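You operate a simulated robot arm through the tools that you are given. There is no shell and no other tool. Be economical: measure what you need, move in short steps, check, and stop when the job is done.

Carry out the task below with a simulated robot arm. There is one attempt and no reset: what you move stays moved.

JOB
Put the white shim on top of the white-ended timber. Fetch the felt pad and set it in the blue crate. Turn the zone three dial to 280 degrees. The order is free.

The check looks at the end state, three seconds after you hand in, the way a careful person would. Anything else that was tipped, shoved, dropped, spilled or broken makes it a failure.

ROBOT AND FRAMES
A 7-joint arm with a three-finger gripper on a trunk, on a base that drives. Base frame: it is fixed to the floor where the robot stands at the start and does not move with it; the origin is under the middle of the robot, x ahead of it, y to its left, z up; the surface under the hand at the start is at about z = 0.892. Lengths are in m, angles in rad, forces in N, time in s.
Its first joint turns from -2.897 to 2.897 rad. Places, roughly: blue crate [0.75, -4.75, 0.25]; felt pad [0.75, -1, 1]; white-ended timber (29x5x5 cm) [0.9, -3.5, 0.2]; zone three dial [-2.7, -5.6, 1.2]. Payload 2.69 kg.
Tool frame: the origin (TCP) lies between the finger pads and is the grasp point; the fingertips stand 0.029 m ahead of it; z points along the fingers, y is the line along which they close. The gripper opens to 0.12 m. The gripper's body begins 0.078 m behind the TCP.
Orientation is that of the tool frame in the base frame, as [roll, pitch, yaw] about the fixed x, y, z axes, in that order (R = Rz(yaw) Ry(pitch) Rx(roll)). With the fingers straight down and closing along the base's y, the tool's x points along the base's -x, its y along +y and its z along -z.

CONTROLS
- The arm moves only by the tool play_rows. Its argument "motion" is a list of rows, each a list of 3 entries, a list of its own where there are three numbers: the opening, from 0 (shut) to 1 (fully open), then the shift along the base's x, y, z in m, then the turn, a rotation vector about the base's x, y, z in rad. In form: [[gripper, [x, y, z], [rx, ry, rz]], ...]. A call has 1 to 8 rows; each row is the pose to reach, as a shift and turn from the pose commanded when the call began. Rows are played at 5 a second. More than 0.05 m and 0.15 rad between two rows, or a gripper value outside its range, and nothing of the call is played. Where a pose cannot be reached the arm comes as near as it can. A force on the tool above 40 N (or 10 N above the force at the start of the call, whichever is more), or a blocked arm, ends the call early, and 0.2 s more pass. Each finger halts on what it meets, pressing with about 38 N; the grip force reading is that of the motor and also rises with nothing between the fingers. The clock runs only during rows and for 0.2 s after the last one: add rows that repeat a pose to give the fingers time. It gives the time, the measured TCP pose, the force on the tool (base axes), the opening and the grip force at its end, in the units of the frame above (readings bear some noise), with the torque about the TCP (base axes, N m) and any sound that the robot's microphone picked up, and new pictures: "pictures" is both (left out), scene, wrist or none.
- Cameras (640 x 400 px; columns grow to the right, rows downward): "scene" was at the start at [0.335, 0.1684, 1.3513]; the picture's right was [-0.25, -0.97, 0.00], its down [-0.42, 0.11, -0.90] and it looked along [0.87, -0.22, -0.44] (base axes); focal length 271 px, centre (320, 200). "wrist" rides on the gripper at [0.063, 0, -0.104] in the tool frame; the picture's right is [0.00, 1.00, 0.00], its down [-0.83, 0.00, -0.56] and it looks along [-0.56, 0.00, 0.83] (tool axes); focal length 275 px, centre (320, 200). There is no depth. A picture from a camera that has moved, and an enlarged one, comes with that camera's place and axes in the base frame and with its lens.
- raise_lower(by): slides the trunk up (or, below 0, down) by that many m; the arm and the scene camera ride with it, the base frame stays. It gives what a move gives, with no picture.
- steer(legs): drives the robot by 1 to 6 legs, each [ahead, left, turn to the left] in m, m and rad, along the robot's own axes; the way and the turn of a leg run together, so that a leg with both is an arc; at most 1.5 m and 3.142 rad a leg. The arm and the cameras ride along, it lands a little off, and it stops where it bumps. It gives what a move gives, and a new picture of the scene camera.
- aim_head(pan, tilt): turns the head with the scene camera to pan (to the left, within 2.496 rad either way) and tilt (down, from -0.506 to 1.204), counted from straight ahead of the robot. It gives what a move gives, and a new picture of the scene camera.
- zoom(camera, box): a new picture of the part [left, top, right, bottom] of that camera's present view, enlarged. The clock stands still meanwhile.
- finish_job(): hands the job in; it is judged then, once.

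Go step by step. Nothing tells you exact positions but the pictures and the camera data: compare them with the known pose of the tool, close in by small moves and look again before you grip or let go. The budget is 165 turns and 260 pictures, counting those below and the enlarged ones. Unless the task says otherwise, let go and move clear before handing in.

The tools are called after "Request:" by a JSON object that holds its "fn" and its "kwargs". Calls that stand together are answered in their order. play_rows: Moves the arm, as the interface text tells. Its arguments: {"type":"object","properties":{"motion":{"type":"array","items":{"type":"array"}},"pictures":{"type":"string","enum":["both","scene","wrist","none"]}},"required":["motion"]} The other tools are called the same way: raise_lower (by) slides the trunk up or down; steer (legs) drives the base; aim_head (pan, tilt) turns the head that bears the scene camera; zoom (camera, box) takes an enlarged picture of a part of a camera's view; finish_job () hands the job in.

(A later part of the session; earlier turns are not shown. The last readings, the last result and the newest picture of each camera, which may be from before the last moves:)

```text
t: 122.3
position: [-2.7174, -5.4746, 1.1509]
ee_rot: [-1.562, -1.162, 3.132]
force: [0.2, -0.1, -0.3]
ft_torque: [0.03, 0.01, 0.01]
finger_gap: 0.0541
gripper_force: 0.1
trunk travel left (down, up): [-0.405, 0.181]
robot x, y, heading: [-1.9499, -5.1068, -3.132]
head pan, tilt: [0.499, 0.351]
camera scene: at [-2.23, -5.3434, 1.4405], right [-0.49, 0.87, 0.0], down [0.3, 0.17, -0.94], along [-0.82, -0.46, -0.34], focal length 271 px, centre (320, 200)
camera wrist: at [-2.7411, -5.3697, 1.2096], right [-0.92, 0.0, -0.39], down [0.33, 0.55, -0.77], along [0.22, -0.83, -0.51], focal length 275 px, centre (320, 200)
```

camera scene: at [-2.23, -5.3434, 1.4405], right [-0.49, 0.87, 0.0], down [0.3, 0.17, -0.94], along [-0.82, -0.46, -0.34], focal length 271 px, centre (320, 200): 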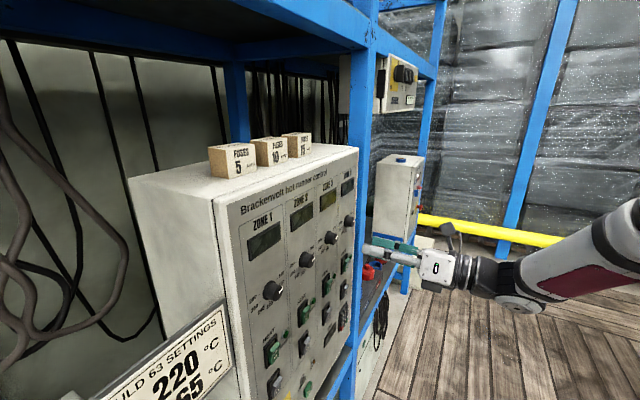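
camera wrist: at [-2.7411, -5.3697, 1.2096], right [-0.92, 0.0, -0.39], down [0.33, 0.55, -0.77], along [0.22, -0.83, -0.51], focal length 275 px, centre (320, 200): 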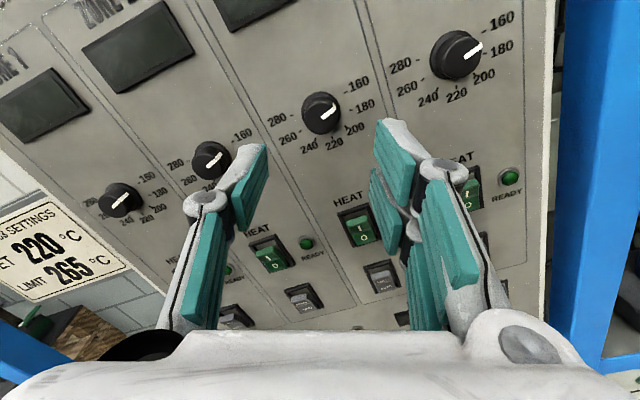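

The knob is centred in front of the tool. I'll go in and close gently.

Request:
{"fn": "play_rows", "kwargs": {"motion": [[0.45, [0, -0.04, 0.001], [0, 0, 0]], [0.45, [0, -0.065, 0.001], [0, 0, 0]], [0.45, [0, -0.08, 0.001], [0, 0, 0]], [0.45, [0, -0.08, 0.001], [0, 0, 0]]]}}

```text
t: 123.3
position: [-2.7174, -5.5541, 1.1528]
ee_rot: [-1.564, -1.159, 3.133]
force: [-0.3, -0.1, 0.5]
ft_torque: [0.03, 0.0, -0.01]
finger_gap: 0.0538
gripper_force: 0.2
trunk travel left (down, up): [-0.405, 0.181]
robot x, y, heading: [-1.9495, -5.1039, -3.13]
head pan, tilt: [0.499, 0.351]
camera scene: at [-2.23, -5.3434, 1.4405], right [-0.49, 0.87, 0.0], down [0.3, 0.17, -0.94], along [-0.82, -0.46, -0.34], focal length 271 px, centre (320, 200)
camera wrist: at [-2.7412, -5.4493, 1.2108], right [-0.92, 0.0, -0.39], down [0.33, 0.55, -0.77], along [0.22, -0.83, -0.51], focal length 275 px, centre (320, 200)
```

scene: 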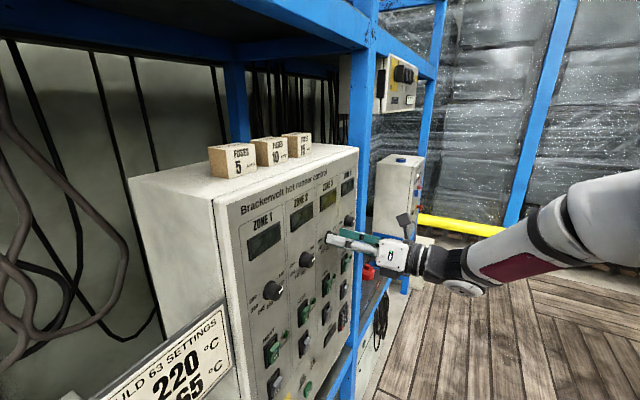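
wrist: 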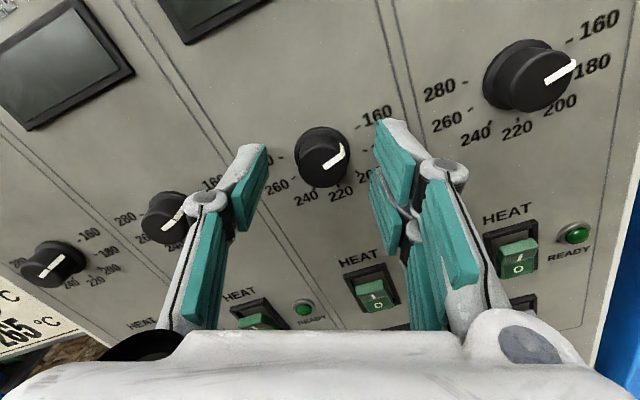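

Request:
{"fn": "play_rows", "kwargs": {"motion": [[0.35, [0, -0.003, 0.001], [0, 0, 0]], [0.25, [0, -0.003, 0.001], [0, 0, 0]], [0.18, [0, -0.003, 0.001], [0, 0, 0]], [0.18, [0, -0.003, 0.001], [0, 0, 0]]], "pictures": "wrist"}}

```text
t: 124.3
position: [-2.7186, -5.5565, 1.1531]
ee_rot: [-1.567, -1.159, 3.135]
force: [-9.5, -3.8, -4.0]
ft_torque: [0.0, 0.03, -0.38]
finger_gap: 0.0247
gripper_force: 45.0
trunk travel left (down, up): [-0.405, 0.181]
robot x, y, heading: [-1.9531, -5.1055, -3.128]
head pan, tilt: [0.499, 0.351]
camera wrist: at [-2.7423, -5.4517, 1.211], right [-0.92, 0.0, -0.39], down [0.33, 0.55, -0.76], along [0.22, -0.83, -0.51], focal length 275 px, centre (320, 200)
```

wrist: 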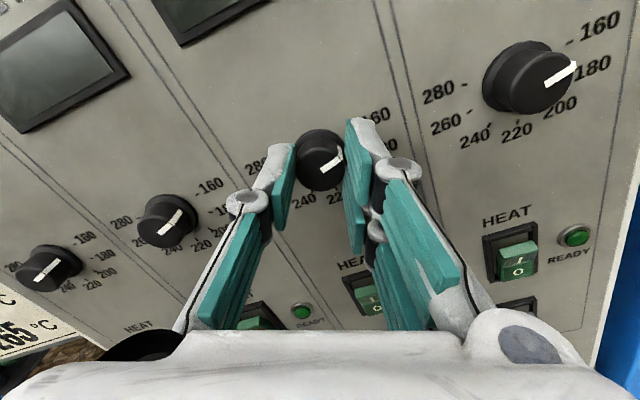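

I have the knob with a small sideways load. I'll shift slightly and turn clockwise.

Request:
{"fn": "play_rows", "kwargs": {"motion": [[0.18, [-0.002, 0, -0.001], [0, 0, 0]], [0.18, [-0.002, 0, -0.001], [0, -0.14, 0]], [0.18, [-0.002, 0, -0.001], [0, -0.28, 0]], [0.18, [-0.002, 0, -0.001], [0, -0.42, 0]], [0.18, [-0.002, 0, -0.001], [0, -0.56, 0]], [0.18, [-0.002, 0, -0.001], [0, -0.7, 0]]], "pictures": "wrist"}}

```text
t: 125.7
position: [-2.7209, -5.5579, 1.1514]
ee_rot: [-1.572, -0.457, 3.135]
force: [-6.2, 7.1, -4.4]
ft_torque: [0.41, 0.02, 0.57]
finger_gap: 0.0251
gripper_force: 45.4
trunk travel left (down, up): [-0.405, 0.181]
robot x, y, heading: [-1.9515, -5.1036, -3.128]
head pan, tilt: [0.499, 0.351]
camera wrist: at [-2.7753, -5.4517, 1.18], right [-0.45, 0.0, -0.89], down [0.75, 0.55, -0.37], along [0.49, -0.83, -0.25], focal length 275 px, centre (320, 200)
```

wrist: 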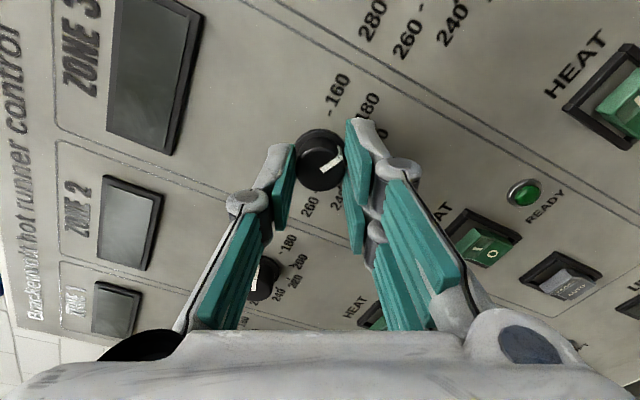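

The knob turns with the hand. I'll continue.

Request:
{"fn": "play_rows", "kwargs": {"motion": [[0.18, [0, 0, 0], [0, -0.14, 0]], [0.18, [-0.0005, 0, 0], [0, -0.28, 0]], [0.18, [-0.001, 0, 0], [0, -0.42, 0]], [0.18, [-0.001, 0, -0.0005], [0, -0.56, 0]], [0.18, [-0.001, 0, -0.001], [0, -0.7, 0]], [0.18, [-0.001, 0, -0.001], [0, -0.84, 0]], [0.18, [-0.001, 0, -0.001], [0, -0.98, 0]], [0.18, [-0.001, 0, -0.001], [0, -1.12, 0]]], "pictures": "wrist"}}

```text
t: 127.5
position: [-2.72, -5.5566, 1.1483]
ee_rot: [-1.582, 0.666, 3.134]
force: [7.3, 14.0, -34.8]
ft_torque: [0.33, 0.13, 0.78]
finger_gap: 0.0249
gripper_force: 44.8
trunk travel left (down, up): [-0.405, 0.181]
robot x, y, heading: [-1.9515, -5.1068, -3.131]
head pan, tilt: [0.499, 0.351]
camera wrist: at [-2.769, -5.4516, 1.111], right [0.61, 0.01, -0.79], down [0.66, 0.55, 0.51], along [0.44, -0.83, 0.33], focal length 275 px, centre (320, 200)
```

wrist: 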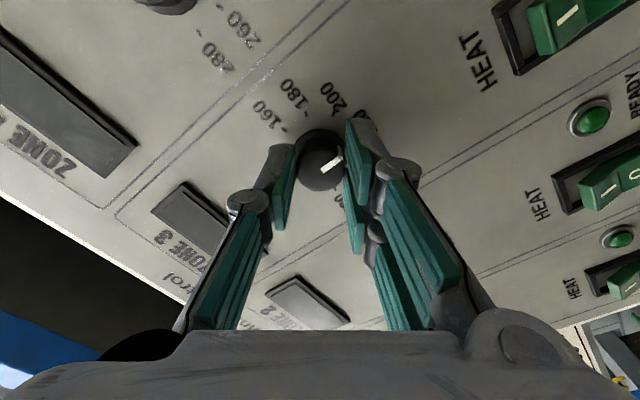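

The side load reached 35 N, so the true knob centre is a bit lower. I'll release, back off slightly and re-centre.

Request:
{"fn": "play_rows", "kwargs": {"motion": [[0.3, [0, 0, -0.002], [0, 0, 0]], [0.45, [0, 0, -0.003], [0, 0, 0]], [0.45, [0, 0.03, -0.003], [0, 0, 0]], [0.45, [0, 0.06, -0.003], [0, 0.13, 0]], [0.45, [0, 0.06, -0.003], [0, 0.26, 0]], [0.45, [0, 0.06, -0.003], [0, 0.4, 0]], [0.45, [0, 0.06, -0.003], [0, 0.53, 0]], [0.45, [0, 0.06, -0.003], [0, 0.666, 0]]], "pictures": "wrist"}}

Request:
{"fn": "zoom", "kwargs": {"camera": "wrist", "box": [270, 60, 390, 160]}}

```text
t: 129.3
position: [-2.7209, -5.4975, 1.1489]
ee_rot: [-1.571, -0.013, 3.138]
force: [1.0, -0.5, 0.5]
ft_torque: [0.01, 0.0, 0.0]
finger_gap: 0.0542
gripper_force: 0.0
trunk travel left (down, up): [-0.405, 0.181]
robot x, y, heading: [-1.9513, -5.1069, -3.128]
head pan, tilt: [0.499, 0.351]
camera wrist: at [-2.7824, -5.3925, 1.1498], right [-0.01, 0.0, -1.0], down [0.83, 0.55, -0.01], along [0.55, -0.83, -0.01], focal length 275 px, centre (320, 200)
```

wrist: 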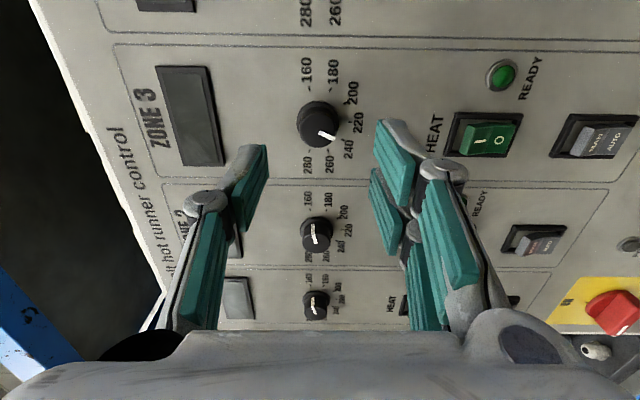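

```text
4.00 times, centred on (330, 110) of wrist
camera zoom: at [-2.7824, -5.3925, 1.1498], right [-0.01, 0.0, -1.0], down [0.83, 0.55, -0.01], along [0.55, -0.83, -0.01], focal length 1101 px, centre (280, 560)
```

zoom: 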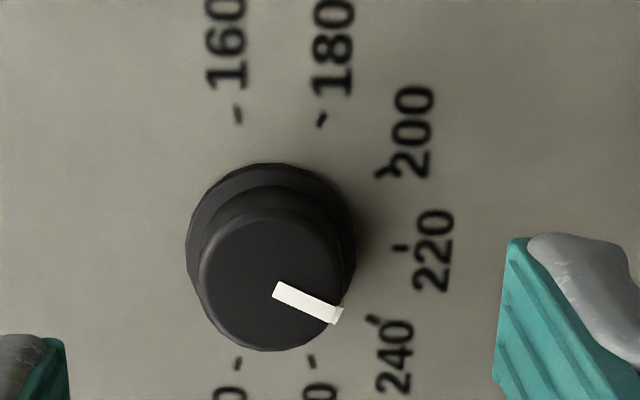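

The pointer is now near 235. I'll wind the wrist back anticlockwise, re-centre and grip again.

Request:
{"fn": "play_rows", "kwargs": {"motion": [[0.45, [0.003, 0, 0.001], [0, 0.145, 0]], [0.45, [0.003, 0, 0.001], [0, 0.29, 0]], [0.45, [0.003, 0, 0.001], [0, 0.435, 0]], [0.45, [0.003, 0, 0.001], [0, 0.58, 0]], [0.45, [0.003, 0, 0.001], [0, 0.725, 0]], [0.45, [0.003, 0, 0.001], [0, 0.87, 0]], [0.45, [0.003, 0, 0.001], [0, 1.0, 0]]], "pictures": "wrist"}}

Request:
{"fn": "zoom", "kwargs": {"camera": "wrist", "box": [250, 60, 390, 190]}}

```text
t: 130.9
position: [-2.7187, -5.4987, 1.1497]
ee_rot: [-1.564, -1.01, 3.135]
force: [0.5, 0.3, -0.5]
ft_torque: [-0.03, 0.02, 0.05]
finger_gap: 0.054
gripper_force: 0.1
trunk travel left (down, up): [-0.405, 0.181]
robot x, y, heading: [-1.9465, -5.1058, -3.131]
head pan, tilt: [0.499, 0.351]
camera wrist: at [-2.7496, -5.3925, 1.2035], right [-0.85, 0.0, -0.53], down [0.44, 0.55, -0.71], along [0.29, -0.83, -0.47], focal length 275 px, centre (320, 200)
```

wrist: 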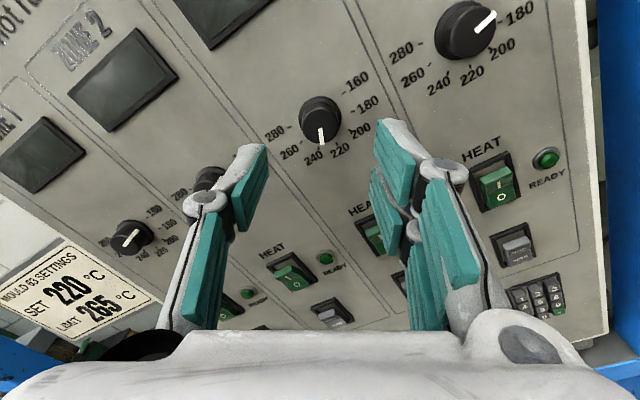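

```text
3.08 times, centred on (320, 125) of wrist
camera zoom: at [-2.7496, -5.3925, 1.2035], right [-0.85, 0.0, -0.53], down [0.44, 0.55, -0.71], along [0.29, -0.83, -0.47], focal length 847 px, centre (320, 431)
```

zoom: 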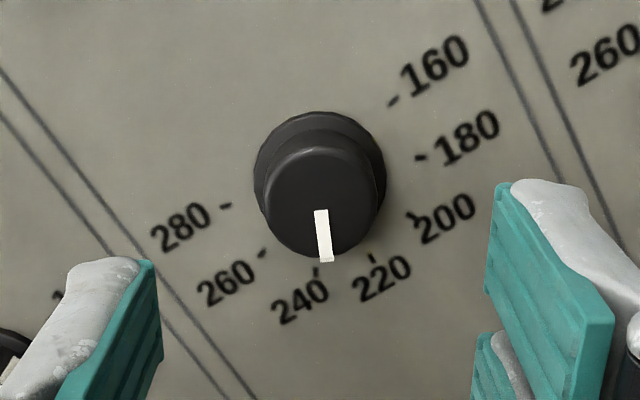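

The pointer is at about 235, so another 1.41 rad is needed. I'll grip, turn about 1.1 rad, then measure again.

Request:
{"fn": "play_rows", "kwargs": {"motion": [[0.45, [0, -0.03, 0], [0, 0, 0]], [0.45, [0, -0.058, 0], [0, 0, 0]], [0.35, [0, -0.058, 0], [0, 0, 0]], [0.25, [0, -0.058, 0], [0, 0, 0]], [0.18, [0, -0.058, 0], [0, 0, 0]], [0.18, [0, -0.058, 0], [0, 0, 0]]], "pictures": "wrist"}}

```text
t: 132.3
position: [-2.7181, -5.5557, 1.1503]
ee_rot: [-1.563, -1.007, 3.134]
force: [-1.6, -2.0, -0.7]
ft_torque: [-0.14, -0.03, -0.07]
finger_gap: 0.0241
gripper_force: 44.7
trunk travel left (down, up): [-0.405, 0.181]
robot x, y, heading: [-1.951, -5.1043, -3.128]
head pan, tilt: [0.499, 0.351]
camera wrist: at [-2.7493, -5.4507, 1.2031], right [-0.85, 0.0, -0.53], down [0.44, 0.55, -0.71], along [0.29, -0.83, -0.47], focal length 275 px, centre (320, 200)
```

wrist: 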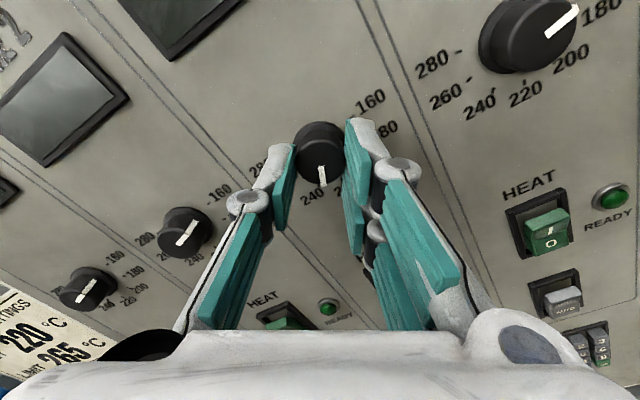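

Well centred with low force. I'll turn 1.1 rad clockwise now.

Request:
{"fn": "play_rows", "kwargs": {"motion": [[0.18, [0, 0, 0], [0, -0.14, 0]], [0.18, [0, 0, 0], [0, -0.28, 0]], [0.18, [0, 0, 0], [0, -0.42, 0]], [0.18, [0, 0, 0], [0, -0.56, 0]], [0.18, [0, 0, 0], [0, -0.7, 0]], [0.18, [0, 0, 0], [0, -0.84, 0]], [0.18, [0, 0, 0], [0, -0.98, 0]], [0.18, [0, 0, 0], [0, -1.1, 0]]], "pictures": "wrist"}}

Request:
{"fn": "zoom", "kwargs": {"camera": "wrist", "box": [250, 60, 390, 200]}}

```text
t: 134.1
position: [-2.7169, -5.5554, 1.1512]
ee_rot: [-1.57, 0.094, 3.138]
force: [1.8, -4.3, 3.9]
ft_torque: [-0.08, 0.0, -0.15]
finger_gap: 0.0244
gripper_force: 45.2
trunk travel left (down, up): [-0.405, 0.181]
robot x, y, heading: [-1.9506, -5.1051, -3.135]
head pan, tilt: [0.499, 0.351]
camera wrist: at [-2.7786, -5.4507, 1.145], right [0.09, 0.0, -1.0], down [0.83, 0.55, 0.07], along [0.55, -0.83, 0.05], focal length 275 px, centre (320, 200)
```

wrist: 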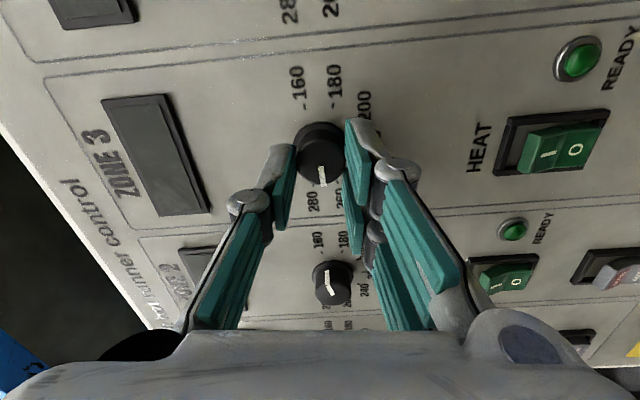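

```text
2.86 times, centred on (320, 130) of wrist
camera zoom: at [-2.7786, -5.4507, 1.145], right [0.09, 0.0, -1.0], down [0.83, 0.55, 0.07], along [0.55, -0.83, 0.05], focal length 786 px, centre (320, 400)
```

zoom: 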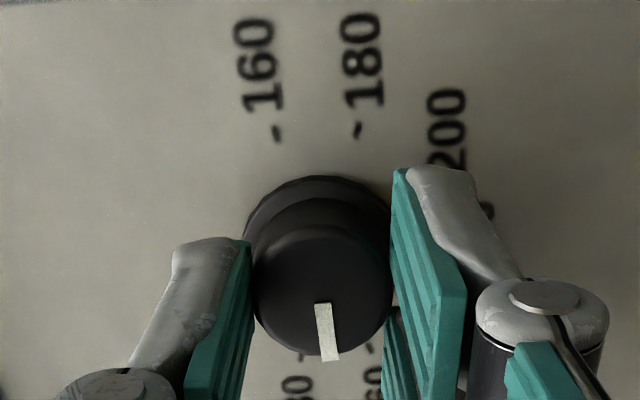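

There's no slip: the pointer is at about 177° on my dial angle and 280 is at 195°. I'll turn 0.31 rad more.

Request:
{"fn": "play_rows", "kwargs": {"motion": [[0.18, [0, 0, 0], [0, -0.1, 0]], [0.18, [0, 0, 0], [0, -0.2, 0]], [0.18, [0, 0, 0], [0, -0.31, 0]], [0.18, [0, 0, 0], [0, -0.31, 0]], [0.3, [0, 0, 0], [0, -0.31, 0]], [0.45, [0, 0, 0], [0, -0.31, 0]], [0.45, [0, 0.03, 0], [0, -0.31, 0]], [0.45, [0, 0.06, 0], [0, -0.31, 0]]], "pictures": "wrist"}}

Request:
{"fn": "zoom", "kwargs": {"camera": "wrist", "box": [250, 50, 390, 190]}}

```text
t: 135.9
position: [-2.716, -5.4964, 1.1484]
ee_rot: [-1.573, 0.402, 3.14]
force: [0.0, 0.0, 0.1]
ft_torque: [0.01, -0.01, -0.01]
finger_gap: 0.0539
gripper_force: 0.0
trunk travel left (down, up): [-0.405, 0.181]
robot x, y, heading: [-1.9498, -5.1028, -3.128]
head pan, tilt: [0.499, 0.351]
camera wrist: at [-2.7734, -5.3908, 1.1247], right [0.39, 0.0, -0.92], down [0.77, 0.55, 0.32], along [0.51, -0.83, 0.21], focal length 275 px, centre (320, 200)
```

wrist: 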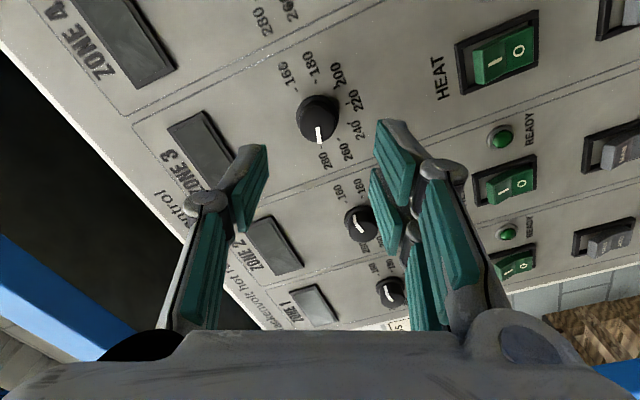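

```text
2.86 times, centred on (320, 120) of wrist
camera zoom: at [-2.7734, -5.3908, 1.1247], right [0.39, 0.0, -0.92], down [0.77, 0.55, 0.32], along [0.51, -0.83, 0.21], focal length 786 px, centre (320, 429)
```

zoom: 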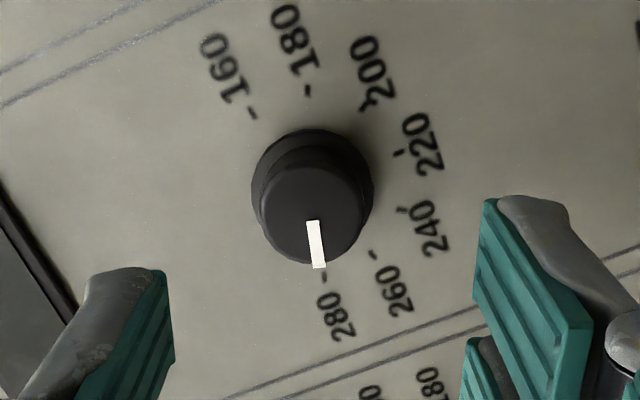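

The pointer direction matches 280 closely. I'll back off and take a head-on view to verify.

Request:
{"fn": "play_rows", "kwargs": {"motion": [[0.45, [0, 0.04, 0], [0, -0.08, 0]], [0.45, [0, 0.08, 0], [0, -0.08, -0.1]], [0.45, [0, 0.12, 0], [0, -0.08, -0.2]], [0.45, [0, 0.16, 0], [0, -0.08, -0.3]], [0.45, [0, 0.2, 0], [0, -0.08, -0.4]], [0.45, [0, 0.24, 0], [0, -0.08, -0.5]], [0.45, [0, 0.28, 0], [0, -0.08, -0.55]]], "pictures": "wrist"}}

Request:
{"fn": "zoom", "kwargs": {"camera": "wrist", "box": [260, 110, 380, 210]}}

```text
t: 137.5
position: [-2.7173, -5.214, 1.1499]
ee_rot: [-1.597, 0.478, 2.577]
force: [0.4, -1.2, -0.2]
ft_torque: [0.04, -0.01, 0.02]
finger_gap: 0.0541
gripper_force: 0.1
trunk travel left (down, up): [-0.405, 0.181]
robot x, y, heading: [-1.9495, -5.1049, -3.132]
head pan, tilt: [0.499, 0.351]
camera wrist: at [-2.7092, -5.0962, 1.1238], right [0.4, -0.22, -0.89], down [0.92, 0.08, 0.39], along [-0.02, -0.97, 0.23], focal length 275 px, centre (320, 200)
```

wrist: 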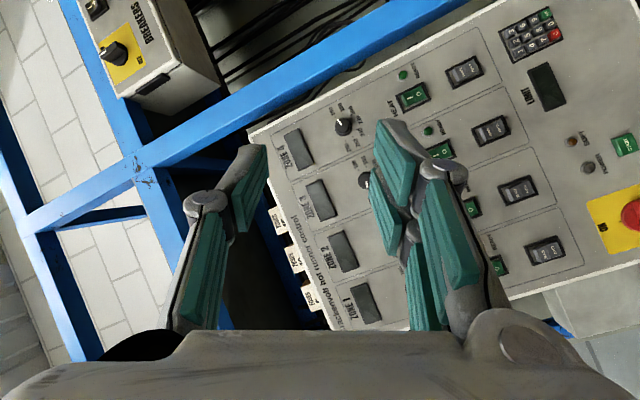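

```text
4.00 times, centred on (320, 160) of wrist
camera zoom: at [-2.7092, -5.0962, 1.1238], right [0.4, -0.22, -0.89], down [0.92, 0.08, 0.39], along [-0.02, -0.97, 0.23], focal length 1101 px, centre (320, 360)
```

zoom: 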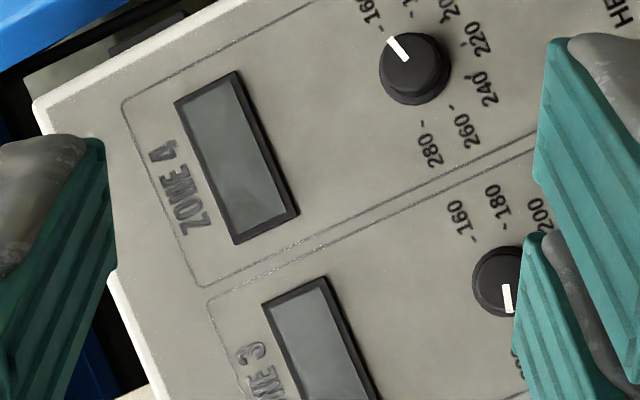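

Request:
{"fn": "play_rows", "kwargs": {"motion": [[0.45, [0, 0, 0], [0, 0.14, 0]], [0.45, [0, 0, 0], [0, 0.28, 0]], [0.45, [0, 0.01, 0], [0, 0.42, 0]], [0.45, [0, 0.01, 0], [0, 0.56, 0]]], "pictures": "wrist"}}

Request:
{"fn": "zoom", "kwargs": {"camera": "wrist", "box": [270, 120, 390, 210]}}

```text
t: 138.5
position: [-2.717, -5.2059, 1.1501]
ee_rot: [-1.306, -0.01, 2.647]
force: [-0.4, 0.0, 0.6]
ft_torque: [-0.02, 0.0, -0.02]
finger_gap: 0.054
gripper_force: 0.0
trunk travel left (down, up): [-0.405, 0.181]
robot x, y, heading: [-1.9485, -5.1057, -3.13]
head pan, tilt: [0.499, 0.351]
camera wrist: at [-2.7241, -5.086, 1.124], right [-0.14, -0.22, -0.97], down [0.98, 0.08, -0.16], along [0.11, -0.97, 0.21], focal length 275 px, centre (320, 200)
```

wrist: 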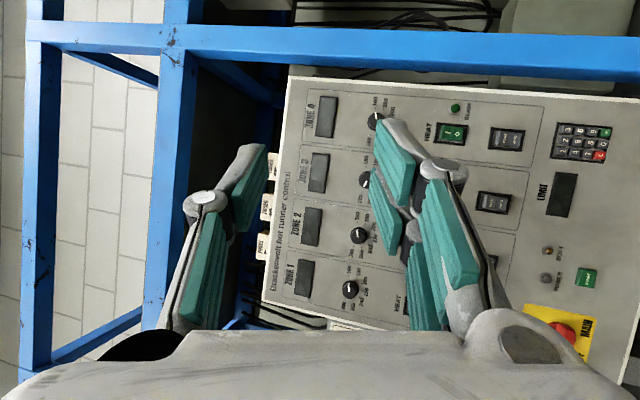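

```text
4.44 times, centred on (330, 165) of wrist
camera zoom: at [-2.7241, -5.086, 1.124], right [-0.14, -0.22, -0.97], down [0.98, 0.08, -0.16], along [0.11, -0.97, 0.21], focal length 1224 px, centre (276, 356)
```

zoom: 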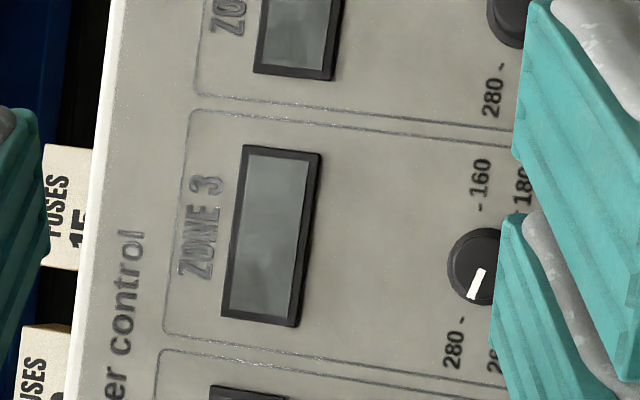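

Request:
{"fn": "play_rows", "kwargs": {"motion": [[0.45, [0, 0, -0.035], [0, 0, 0]], [0.45, [0, 0.0, -0.07], [0, 0, 0]]], "pictures": "none"}}

Request:
{"fn": "zoom", "kwargs": {"camera": "wrist", "box": [250, 150, 340, 210]}}

```text
t: 139.1
position: [-2.718, -5.2062, 1.0782]
ee_rot: [-1.309, -0.009, 2.648]
force: [1.0, 0.0, 0.3]
ft_torque: [0.01, -0.02, -0.03]
finger_gap: 0.0539
gripper_force: 0.0
trunk travel left (down, up): [-0.405, 0.181]
robot x, y, heading: [-1.9499, -5.1057, -3.13]
head pan, tilt: [0.499, 0.351]
```

```text
6.67 times, centred on (295, 180) of wrist
camera zoom: at [-2.724, -5.0865, 1.0532], right [-0.14, -0.22, -0.97], down [0.98, 0.08, -0.16], along [0.11, -0.97, 0.21], focal length 1835 px, centre (487, 333)
```

zoom: 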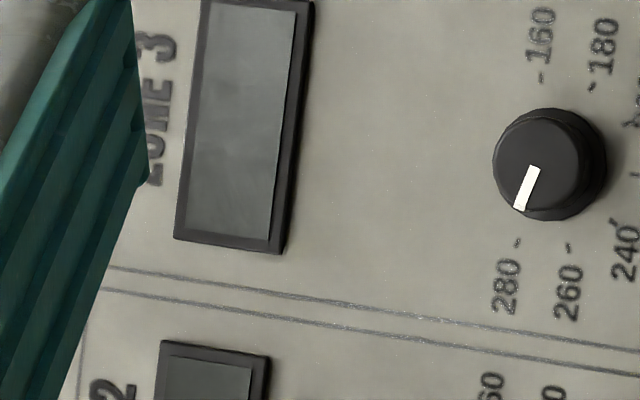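

Request:
{"fn": "zoom", "kwargs": {"camera": "wrist", "box": [310, 155, 350, 193]}}

```text
10.53 times, centred on (330, 174) of wrist
camera zoom: at [-2.724, -5.0865, 1.0532], right [-0.14, -0.22, -0.97], down [0.98, 0.08, -0.16], along [0.11, -0.97, 0.21], focal length 2898 px, centre (215, 474)
```

zoom: 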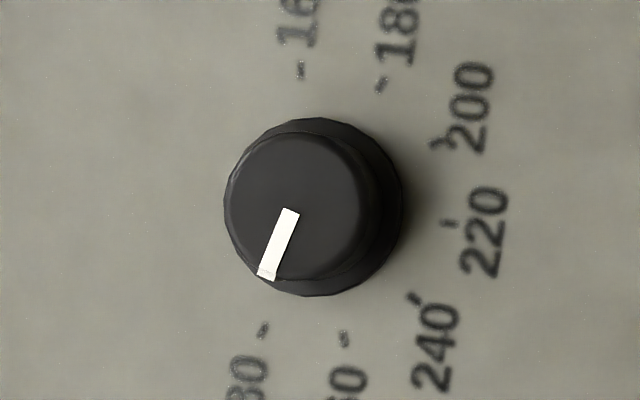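

The pointer reads about 278.5, roughly 2.7° short. I'll re-grip and nudge it. First I'll go back to the aligned standoff.

Request:
{"fn": "play_rows", "kwargs": {"motion": [[0.45, [0, 0, 0.03], [0.0514, -0.0128, 0.0987]], [0.45, [0, -0.01, 0.06], [0.1028, -0.0256, 0.1974]], [0.45, [0, -0.04, 0.072], [0.1542, -0.0384, 0.2962]], [0.45, [0, -0.08, 0.072], [0.2056, -0.0512, 0.3949]], [0.45, [0, -0.12, 0.072], [0.257, -0.064, 0.4936]], [0.45, [0, -0.16, 0.072], [0.257, -0.064, 0.4936]], [0.45, [0, -0.2, 0.072], [0.257, -0.064, 0.4936]], [0.45, [0, -0.245, 0.072], [0.257, -0.064, 0.4936]]], "pictures": "wrist"}}

```text
t: 140.9
position: [-2.7182, -5.4504, 1.1517]
ee_rot: [-1.573, -0.008, -3.14]
force: [-0.4, -0.4, -0.5]
ft_torque: [-0.01, 0.02, 0.04]
finger_gap: 0.0542
gripper_force: 0.1
trunk travel left (down, up): [-0.405, 0.181]
robot x, y, heading: [-1.9505, -5.105, -3.131]
head pan, tilt: [0.499, 0.351]
camera wrist: at [-2.7808, -5.3461, 1.1532], right [-0.01, 0.0, -1.0], down [0.83, 0.56, -0.01], along [0.56, -0.83, -0.01], focal length 275 px, centre (320, 200)
```

wrist: 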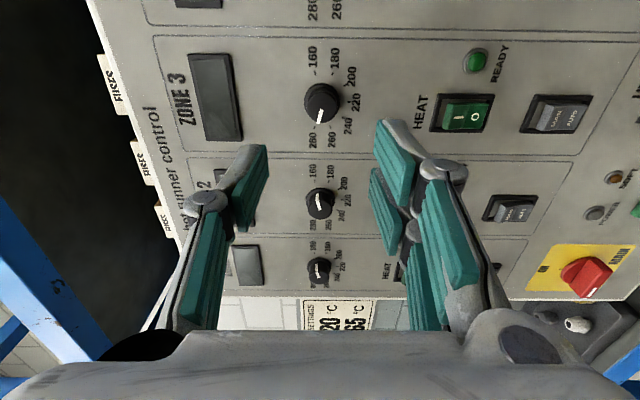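

Request:
{"fn": "play_rows", "kwargs": {"motion": [[0.45, [0.001, -0.045, -0.0015], [0, 0, 0]], [0.45, [0.001, -0.09, -0.0015], [0, 0, 0]], [0.45, [0.001, -0.105, -0.0015], [0, 0, 0]], [0.32, [0.001, -0.105, -0.0015], [0, 0, 0]], [0.22, [0.001, -0.105, -0.0015], [0, 0, 0]], [0.18, [0.001, -0.105, -0.0015], [0, 0, 0]], [0.18, [0.001, -0.105, -0.0015], [0, 0, 0]]], "pictures": "wrist"}}

Request:
{"fn": "zoom", "kwargs": {"camera": "wrist", "box": [270, 80, 370, 200]}}

```text
t: 142.5
position: [-2.7163, -5.556, 1.1508]
ee_rot: [-1.571, -0.009, -3.135]
force: [-0.5, -3.1, -0.6]
ft_torque: [-0.01, -0.01, -0.25]
finger_gap: 0.0246
gripper_force: 45.5
trunk travel left (down, up): [-0.405, 0.181]
robot x, y, heading: [-1.9514, -5.1086, -3.127]
head pan, tilt: [0.499, 0.351]
camera wrist: at [-2.7793, -5.4516, 1.1516], right [-0.01, 0.0, -1.0], down [0.83, 0.56, -0.01], along [0.56, -0.83, -0.01], focal length 275 px, centre (320, 200)
```

wrist: 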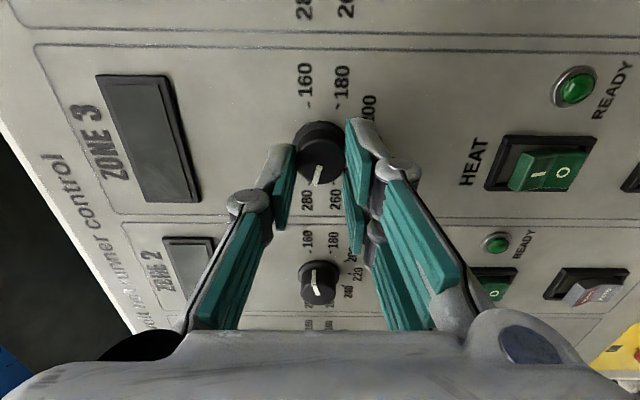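

```text
3.33 times, centred on (320, 140) of wrist
camera zoom: at [-2.7793, -5.4516, 1.1516], right [-0.01, 0.0, -1.0], down [0.83, 0.56, -0.01], along [0.56, -0.83, -0.01], focal length 918 px, centre (320, 400)
```

zoom: 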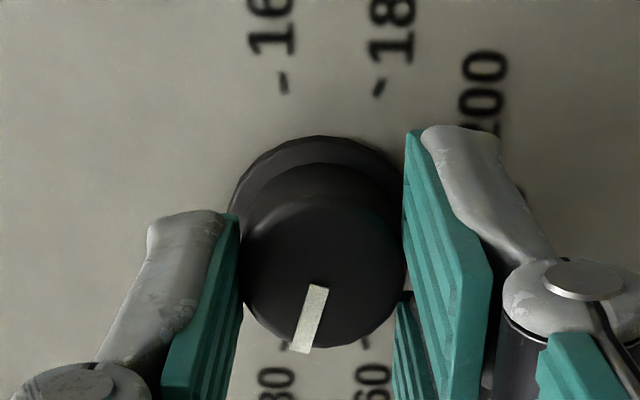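

Request:
{"fn": "play_rows", "kwargs": {"motion": [[0.18, [0, 0, 0], [0, -0.03, 0]], [0.18, [0, 0, 0], [0, -0.058, 0]], [0.18, [0, 0, 0], [0, -0.058, 0]], [0.3, [0, 0, 0], [0, -0.058, 0]], [0.45, [0, 0, 0], [0, -0.058, 0]], [0.45, [0, 0.03, 0], [0, -0.058, 0]], [0.45, [0, 0.07, 0], [0, -0.058, 0]], [0.45, [0, 0.11, 0], [0, -0.058, 0]]], "pictures": "none"}}

Request:
{"fn": "play_rows", "kwargs": {"motion": [[0.45, [0, 0.03, 0], [0, 0, -0.1]], [0.45, [0, 0.07, -0.02], [0, 0, -0.2]], [0.45, [0, 0.11, -0.04], [0, 0, -0.3]], [0.45, [0, 0.15, -0.06], [0, 0, -0.4]], [0.45, [0, 0.19, -0.07], [0, 0, -0.5]], [0.45, [0, 0.23, -0.07], [0, 0, -0.55]]], "pictures": "wrist"}}

```text
t: 144.3
position: [-2.7154, -5.4465, 1.149]
ee_rot: [-1.571, 0.05, -3.136]
force: [0.4, -0.8, 0.2]
ft_torque: [-0.02, -0.03, 0.01]
finger_gap: 0.0539
gripper_force: 0.1
trunk travel left (down, up): [-0.405, 0.181]
robot x, y, heading: [-1.9523, -5.1063, -3.128]
head pan, tilt: [0.499, 0.351]
```

```text
t: 145.7
position: [-2.7164, -5.2173, 1.0805]
ee_rot: [-1.57, 0.05, 2.594]
force: [0.0, -1.1, 0.0]
ft_torque: [-0.01, -0.02, 0.01]
finger_gap: 0.0541
gripper_force: 0.1
trunk travel left (down, up): [-0.405, 0.181]
robot x, y, heading: [-1.9496, -5.1098, -3.127]
head pan, tilt: [0.499, 0.351]
camera wrist: at [-2.7151, -5.094, 1.0779], right [0.04, -0.02, -1.0], down [1.0, 0.04, 0.04], along [0.04, -1.0, 0.02], focal length 275 px, centre (320, 200)
```

wrist: 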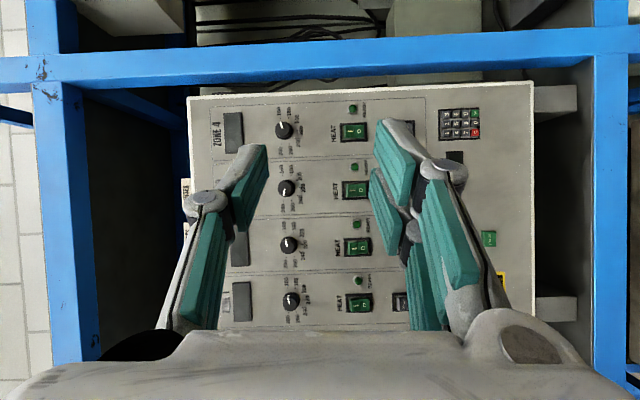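

Request:
{"fn": "zoom", "kwargs": {"camera": "wrist", "box": [266, 170, 306, 208]}}

```text
10.53 times, centred on (286, 189) of wrist
camera zoom: at [-2.7151, -5.094, 1.0779], right [0.04, -0.02, -1.0], down [1.0, 0.04, 0.04], along [0.04, -1.0, 0.02], focal length 2898 px, centre (678, 316)
```

zoom: 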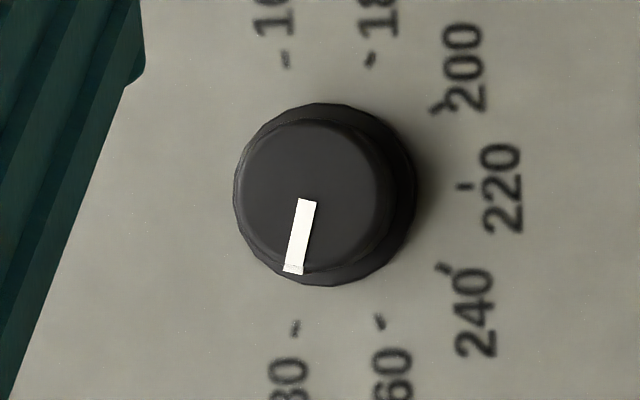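

The dial reads 280 within about a unit. Now for the white shim: from here I'll scan the mould tops.

Request:
{"fn": "aim_head", "kwargs": {"pan": -0.7, "tilt": 0.4}}

Request:
{"fn": "aim_head", "kwargs": {"pan": -1.5, "tilt": 0.5}}

```text
t: 147.1
position: [-2.7164, -5.2166, 1.0804]
ee_rot: [-1.572, 0.049, 2.597]
force: [-0.3, 0.4, -0.7]
ft_torque: [0.02, 0.04, 0.0]
finger_gap: 0.0542
gripper_force: 0.1
trunk travel left (down, up): [-0.405, 0.181]
robot x, y, heading: [-1.9519, -5.108, -3.136]
head pan, tilt: [-0.7, 0.4]
camera scene: at [-2.2203, -5.239, 1.4359], right [0.64, 0.77, 0.0], down [0.3, -0.25, -0.92], along [-0.71, 0.59, -0.39], focal length 271 px, centre (320, 200)
```

scene: 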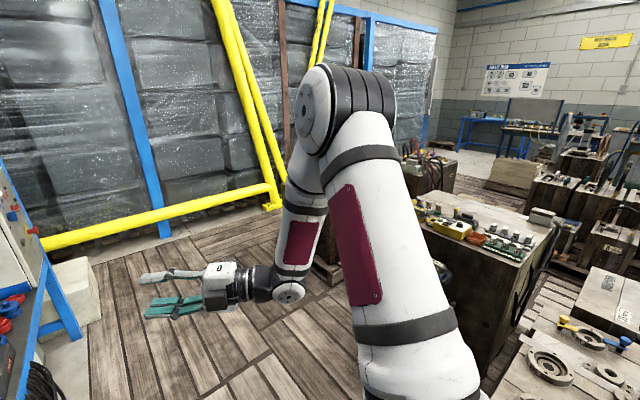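

```text
t: 148.2
position: [-2.7171, -5.2158, 1.0808]
ee_rot: [-1.569, 0.049, 2.595]
force: [0.5, 0.2, 0.7]
ft_torque: [-0.01, 0.01, -0.02]
finger_gap: 0.054
gripper_force: 0.0
trunk travel left (down, up): [-0.405, 0.181]
robot x, y, heading: [-1.9491, -5.1095, -3.133]
head pan, tilt: [-1.499, 0.499]
camera scene: at [-2.1563, -5.2072, 1.4268], right [1.0, 0.08, 0.0], down [0.04, -0.48, -0.88], along [-0.07, 0.88, -0.48], focal length 271 px, centre (320, 200)
```

scene: 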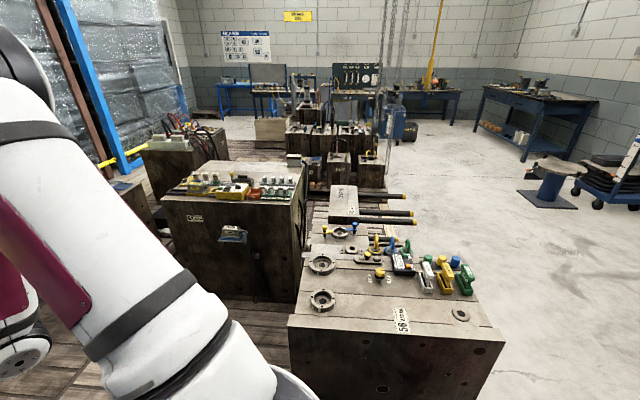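

Request:
{"fn": "zoom", "kwargs": {"camera": "scene", "box": [160, 150, 320, 250]}}

Request:
{"fn": "zoom", "kwargs": {"camera": "scene", "box": [320, 210, 500, 320]}}

Request:
{"fn": "zoom", "kwargs": {"camera": "scene", "box": [200, 50, 420, 190]}}

Request:
{"fn": "zoom", "kwargs": {"camera": "scene", "box": [380, 60, 640, 220]}}

```text
4.00 times, centred on (240, 200) of scene
camera zoom: at [-2.1563, -5.2072, 1.4268], right [1.0, 0.08, 0.0], down [0.04, -0.48, -0.88], along [-0.07, 0.88, -0.48], focal length 1084 px, centre (640, 200)
```

zoom: 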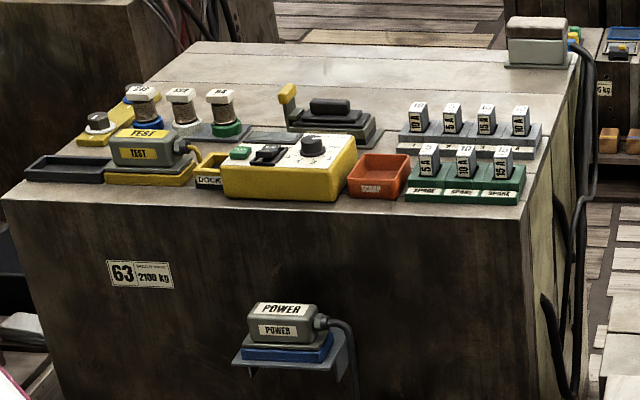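

```text
3.56 times, centred on (410, 265) of scene
camera zoom: at [-2.1563, -5.2072, 1.4268], right [1.0, 0.08, 0.0], down [0.04, -0.48, -0.88], along [-0.07, 0.88, -0.48], focal length 964 px, centre (0, -31)
```

zoom: 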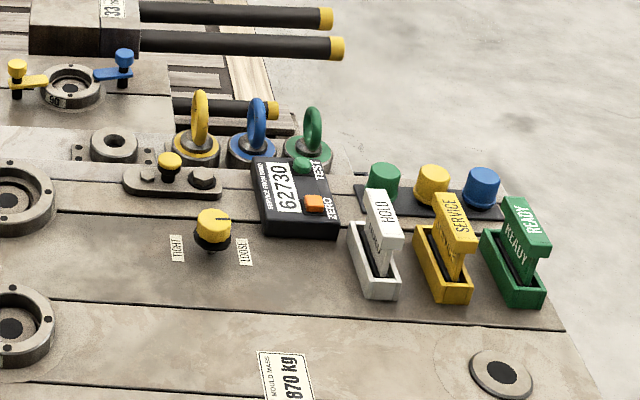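

```text
2.86 times, centred on (310, 120) of scene
camera zoom: at [-2.1563, -5.2072, 1.4268], right [1.0, 0.08, 0.0], down [0.04, -0.48, -0.88], along [-0.07, 0.88, -0.48], focal length 774 px, centre (349, 429)
```

zoom: 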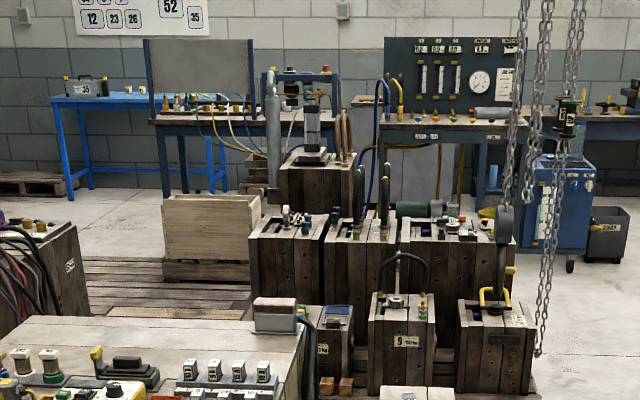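

```text
2.46 times, centred on (510, 140) of scene
camera zoom: at [-2.1563, -5.2072, 1.4268], right [1.0, 0.08, 0.0], down [0.04, -0.48, -0.88], along [-0.07, 0.88, -0.48], focal length 667 px, centre (-148, 348)
```

zoom: 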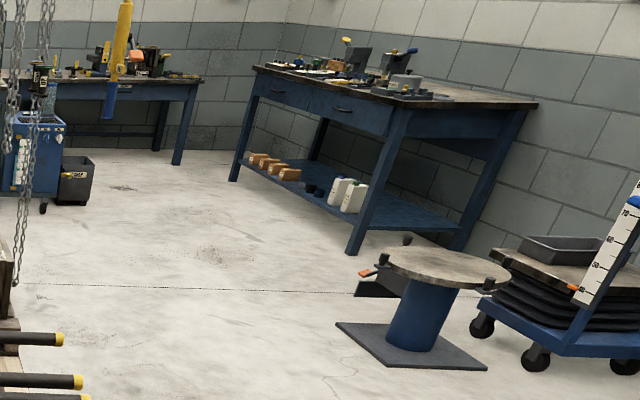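

The labelled slips on the first bench (0.5 blue, 1.0 green, 1.5 yellow, 2.0 white) look like a shim set. The white 2.0 one is probably the white shim. I'll back out and drive there.

Request:
{"fn": "steer", "kwargs": {"legs": [[-1.15, 0, 0], [0, -0.7, 0], [0, 0, 3.1]]}}

Request:
{"fn": "steer", "kwargs": {"legs": [[0, 1.4, 0], [0, 1.4, 0], [0, 1.4, 0], [0, 0.2, 0]]}}

```text
t: 164.8
position: [-0.0432, -4.3098, 1.0808]
ee_rot: [-1.57, 0.048, -0.576]
force: [0.2, 0.1, -1.1]
ft_torque: [0.0, 0.06, 0.01]
finger_gap: 0.0543
gripper_force: 0.0
trunk travel left (down, up): [-0.405, 0.181]
robot x, y, heading: [-0.8108, -4.3963, -0.021]
head pan, tilt: [-1.499, 0.499]
camera scene: at [-0.6005, -4.2999, 1.4268], right [-1.0, -0.05, 0.0], down [-0.03, 0.48, -0.88], along [0.05, -0.88, -0.48], focal length 271 px, centre (320, 200)
```

scene: 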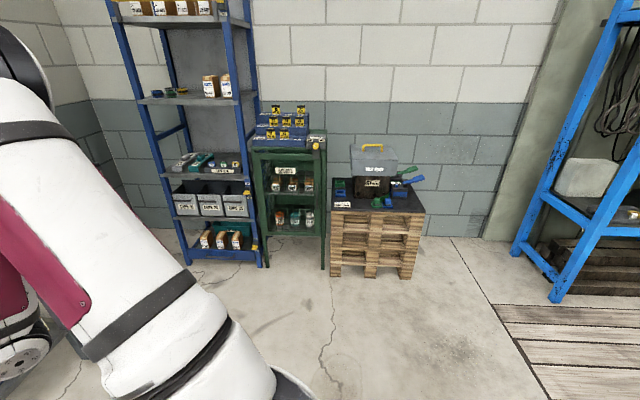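

```text
t: 182.4
position: [0.084, -0.6591, 1.082]
ee_rot: [-1.57, 0.047, -0.571]
force: [0.6, 0.3, 0.4]
ft_torque: [-0.01, 0.02, -0.02]
finger_gap: 0.0542
gripper_force: 0.1
trunk travel left (down, up): [-0.405, 0.181]
robot x, y, heading: [-0.6847, -0.7459, -0.017]
head pan, tilt: [-1.499, 0.499]
stopped in leg 3: the robot was blocked; the commanded pose is now the measured one
camera scene: at [-0.4738, -0.65, 1.4268], right [-1.0, -0.05, 0.0], down [-0.02, 0.48, -0.88], along [0.05, -0.88, -0.48], focal length 271 px, centre (320, 200)
```

scene: 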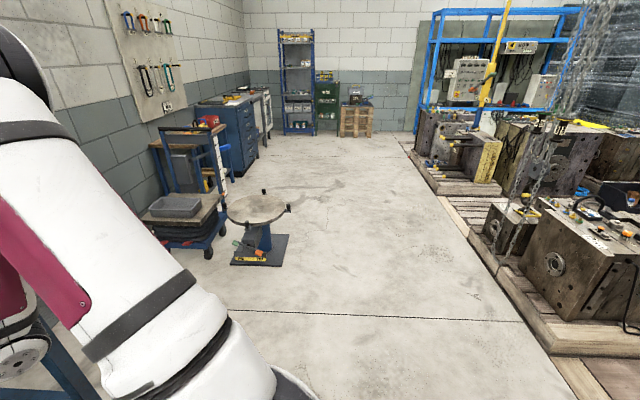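

The base stopped at y=-0.75. I'll look left to see what's blocking it.

Request:
{"fn": "aim_head", "kwargs": {"pan": 1.5, "tilt": 0.7}}

```text
t: 185.0
position: [0.0845, -0.6589, 1.0806]
ee_rot: [-1.568, 0.047, -0.571]
force: [-0.3, 0.2, -0.3]
ft_torque: [-0.01, 0.01, -0.01]
finger_gap: 0.0542
gripper_force: 0.0
trunk travel left (down, up): [-0.405, 0.181]
robot x, y, heading: [-0.6828, -0.7467, -0.019]
head pan, tilt: [1.499, 0.7]
camera scene: at [-0.4707, -0.4746, 1.4091], right [1.0, -0.09, 0.0], down [-0.06, -0.64, -0.76], along [0.07, 0.76, -0.64], focal length 271 px, centre (320, 200)
```

scene: 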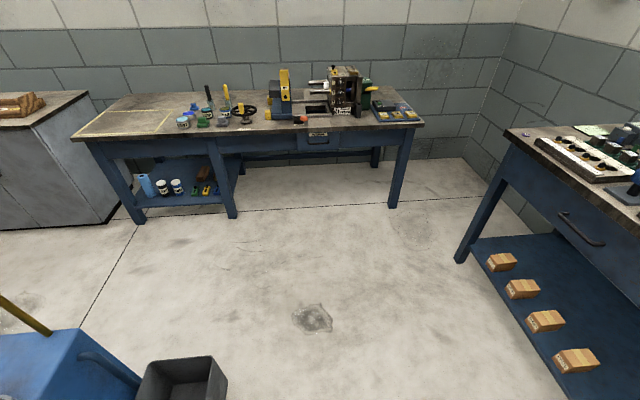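

The base was stopped by a bin on the floor to the left-rear. I'll reset the arm to pointing down first, then drive forward past the bin.

Request:
{"fn": "play_rows", "kwargs": {"motion": [[0.45, [0.015, -0.01, 0.02], [0, 0, -0.14]], [0.45, [0.03, -0.02, 0.04], [0, 0, -0.28]], [0.45, [0.045, -0.03, 0.06], [0, 0, -0.42]], [0.45, [0.06, -0.04, 0.08], [0, 0, -0.56]], [0.45, [0.075, -0.05, 0.1], [0, 0, -0.7]], [0.45, [0.09, -0.06, 0.11], [0, 0, -0.84]], [0.45, [0.1, -0.07, 0.12], [0, 0, -0.98]]], "pictures": "none"}}

Request:
{"fn": "play_rows", "kwargs": {"motion": [[0.45, [-0.03, 0, 0], [0, 0.145, 0]], [0.45, [-0.06, 0, 0], [0, 0.29, 0]], [0.45, [-0.09, 0, 0], [0, 0.435, 0]], [0.45, [-0.12, 0, 0], [0, 0.58, 0]], [0.45, [-0.14, 0, 0], [0, 0.725, 0]], [0.45, [-0.16, 0, 0], [0, 0.87, 0]], [0.45, [-0.18, 0, 0], [0, 1.015, 0]], [0.45, [-0.2, 0, 0], [0, 1.16, 0]]], "pictures": "none"}}

Request:
{"fn": "play_rows", "kwargs": {"motion": [[0.45, [-0.01, 0, 0], [0, 0.14, 0]], [0.45, [-0.02, 0, 0], [0, 0.28, 0]], [0.45, [-0.03, 0, 0], [0, 0.4, 0]]], "pictures": "wrist"}}

```text
t: 186.6
position: [0.1837, -0.729, 1.2032]
ee_rot: [-1.569, 0.048, -1.552]
force: [-0.3, 0.2, 0.1]
ft_torque: [0.02, 0.01, 0.01]
finger_gap: 0.0541
gripper_force: 0.1
trunk travel left (down, up): [-0.405, 0.181]
robot x, y, heading: [-0.684, -0.7476, -0.018]
head pan, tilt: [1.499, 0.7]
```

```text
t: 188.4
position: [-0.0172, -0.7281, 1.202]
ee_rot: [-2.73, 0.036, -1.607]
force: [-1.1, -0.1, 0.8]
ft_torque: [-0.03, -0.02, -0.01]
finger_gap: 0.0541
gripper_force: 0.0
trunk travel left (down, up): [-0.405, 0.181]
robot x, y, heading: [-0.6819, -0.7439, -0.025]
head pan, tilt: [1.499, 0.7]
```

```text
t: 189.2
position: [-0.0473, -0.7289, 1.2014]
ee_rot: [-3.134, 0.019, -1.619]
force: [0.0, -0.1, 0.2]
ft_torque: [0.02, -0.03, -0.03]
finger_gap: 0.054
gripper_force: 0.0
trunk travel left (down, up): [-0.405, 0.181]
robot x, y, heading: [-0.6898, -0.7474, -0.018]
head pan, tilt: [1.499, 0.7]
camera wrist: at [-0.0497, -0.7928, 1.3054], right [-1.0, 0.04, -0.01], down [0.03, 0.82, 0.57], along [0.03, 0.57, -0.82], focal length 275 px, centre (320, 200)
```

wrist: 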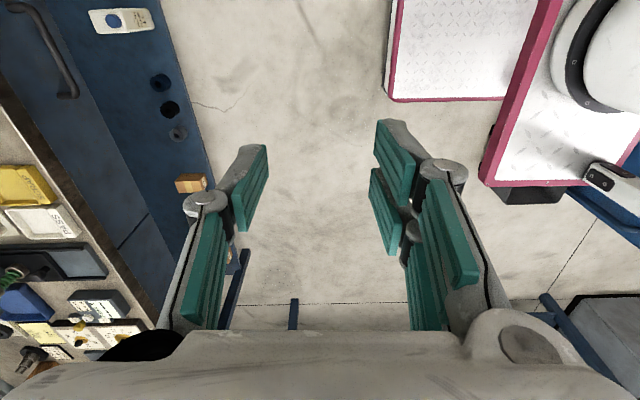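

Now I'll drive forward to the bench line, then left.

Request:
{"fn": "steer", "kwargs": {"legs": [[0.67, 0.0, 0.018], [0, 0.9, 0]]}}

Request:
{"fn": "aim_head", "kwargs": {"pan": 0.2, "tilt": 0.7}}

```text
t: 197.2
position: [0.6204, 0.1664, 1.2017]
ee_rot: [-3.132, 0.019, -1.602]
force: [0.5, -1.3, 0.1]
ft_torque: [-0.01, 0.02, -0.01]
finger_gap: 0.0541
gripper_force: 0.2
trunk travel left (down, up): [-0.405, 0.181]
robot x, y, heading: [-0.0135, 0.1375, -0.005]
head pan, tilt: [1.499, 0.7]
camera scene: at [0.1914, 0.4137, 1.4091], right [1.0, -0.07, 0.0], down [-0.05, -0.64, -0.76], along [0.06, 0.76, -0.64], focal length 271 px, centre (320, 200)
```

scene: 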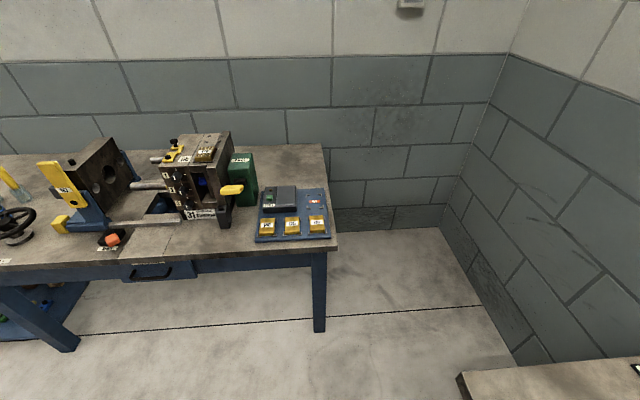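

```text
t: 198.6
position: [0.621, 0.1665, 1.2023]
ee_rot: [-3.13, 0.02, -1.603]
force: [0.0, -0.6, -0.2]
ft_torque: [-0.03, 0.01, 0.0]
finger_gap: 0.0537
gripper_force: 0.1
trunk travel left (down, up): [-0.405, 0.181]
robot x, y, heading: [-0.0179, 0.1351, -0.002]
head pan, tilt: [0.201, 0.7]
camera scene: at [0.2684, 0.3457, 1.4091], right [0.2, -0.98, 0.0], down [-0.63, -0.13, -0.76], along [0.75, 0.15, -0.64], focal length 271 px, centre (320, 200)
```

scene: 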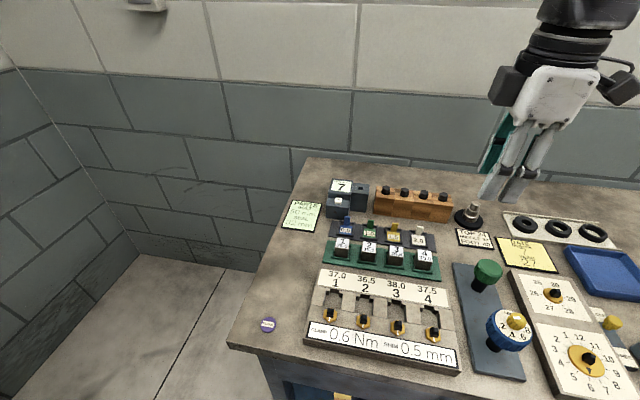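

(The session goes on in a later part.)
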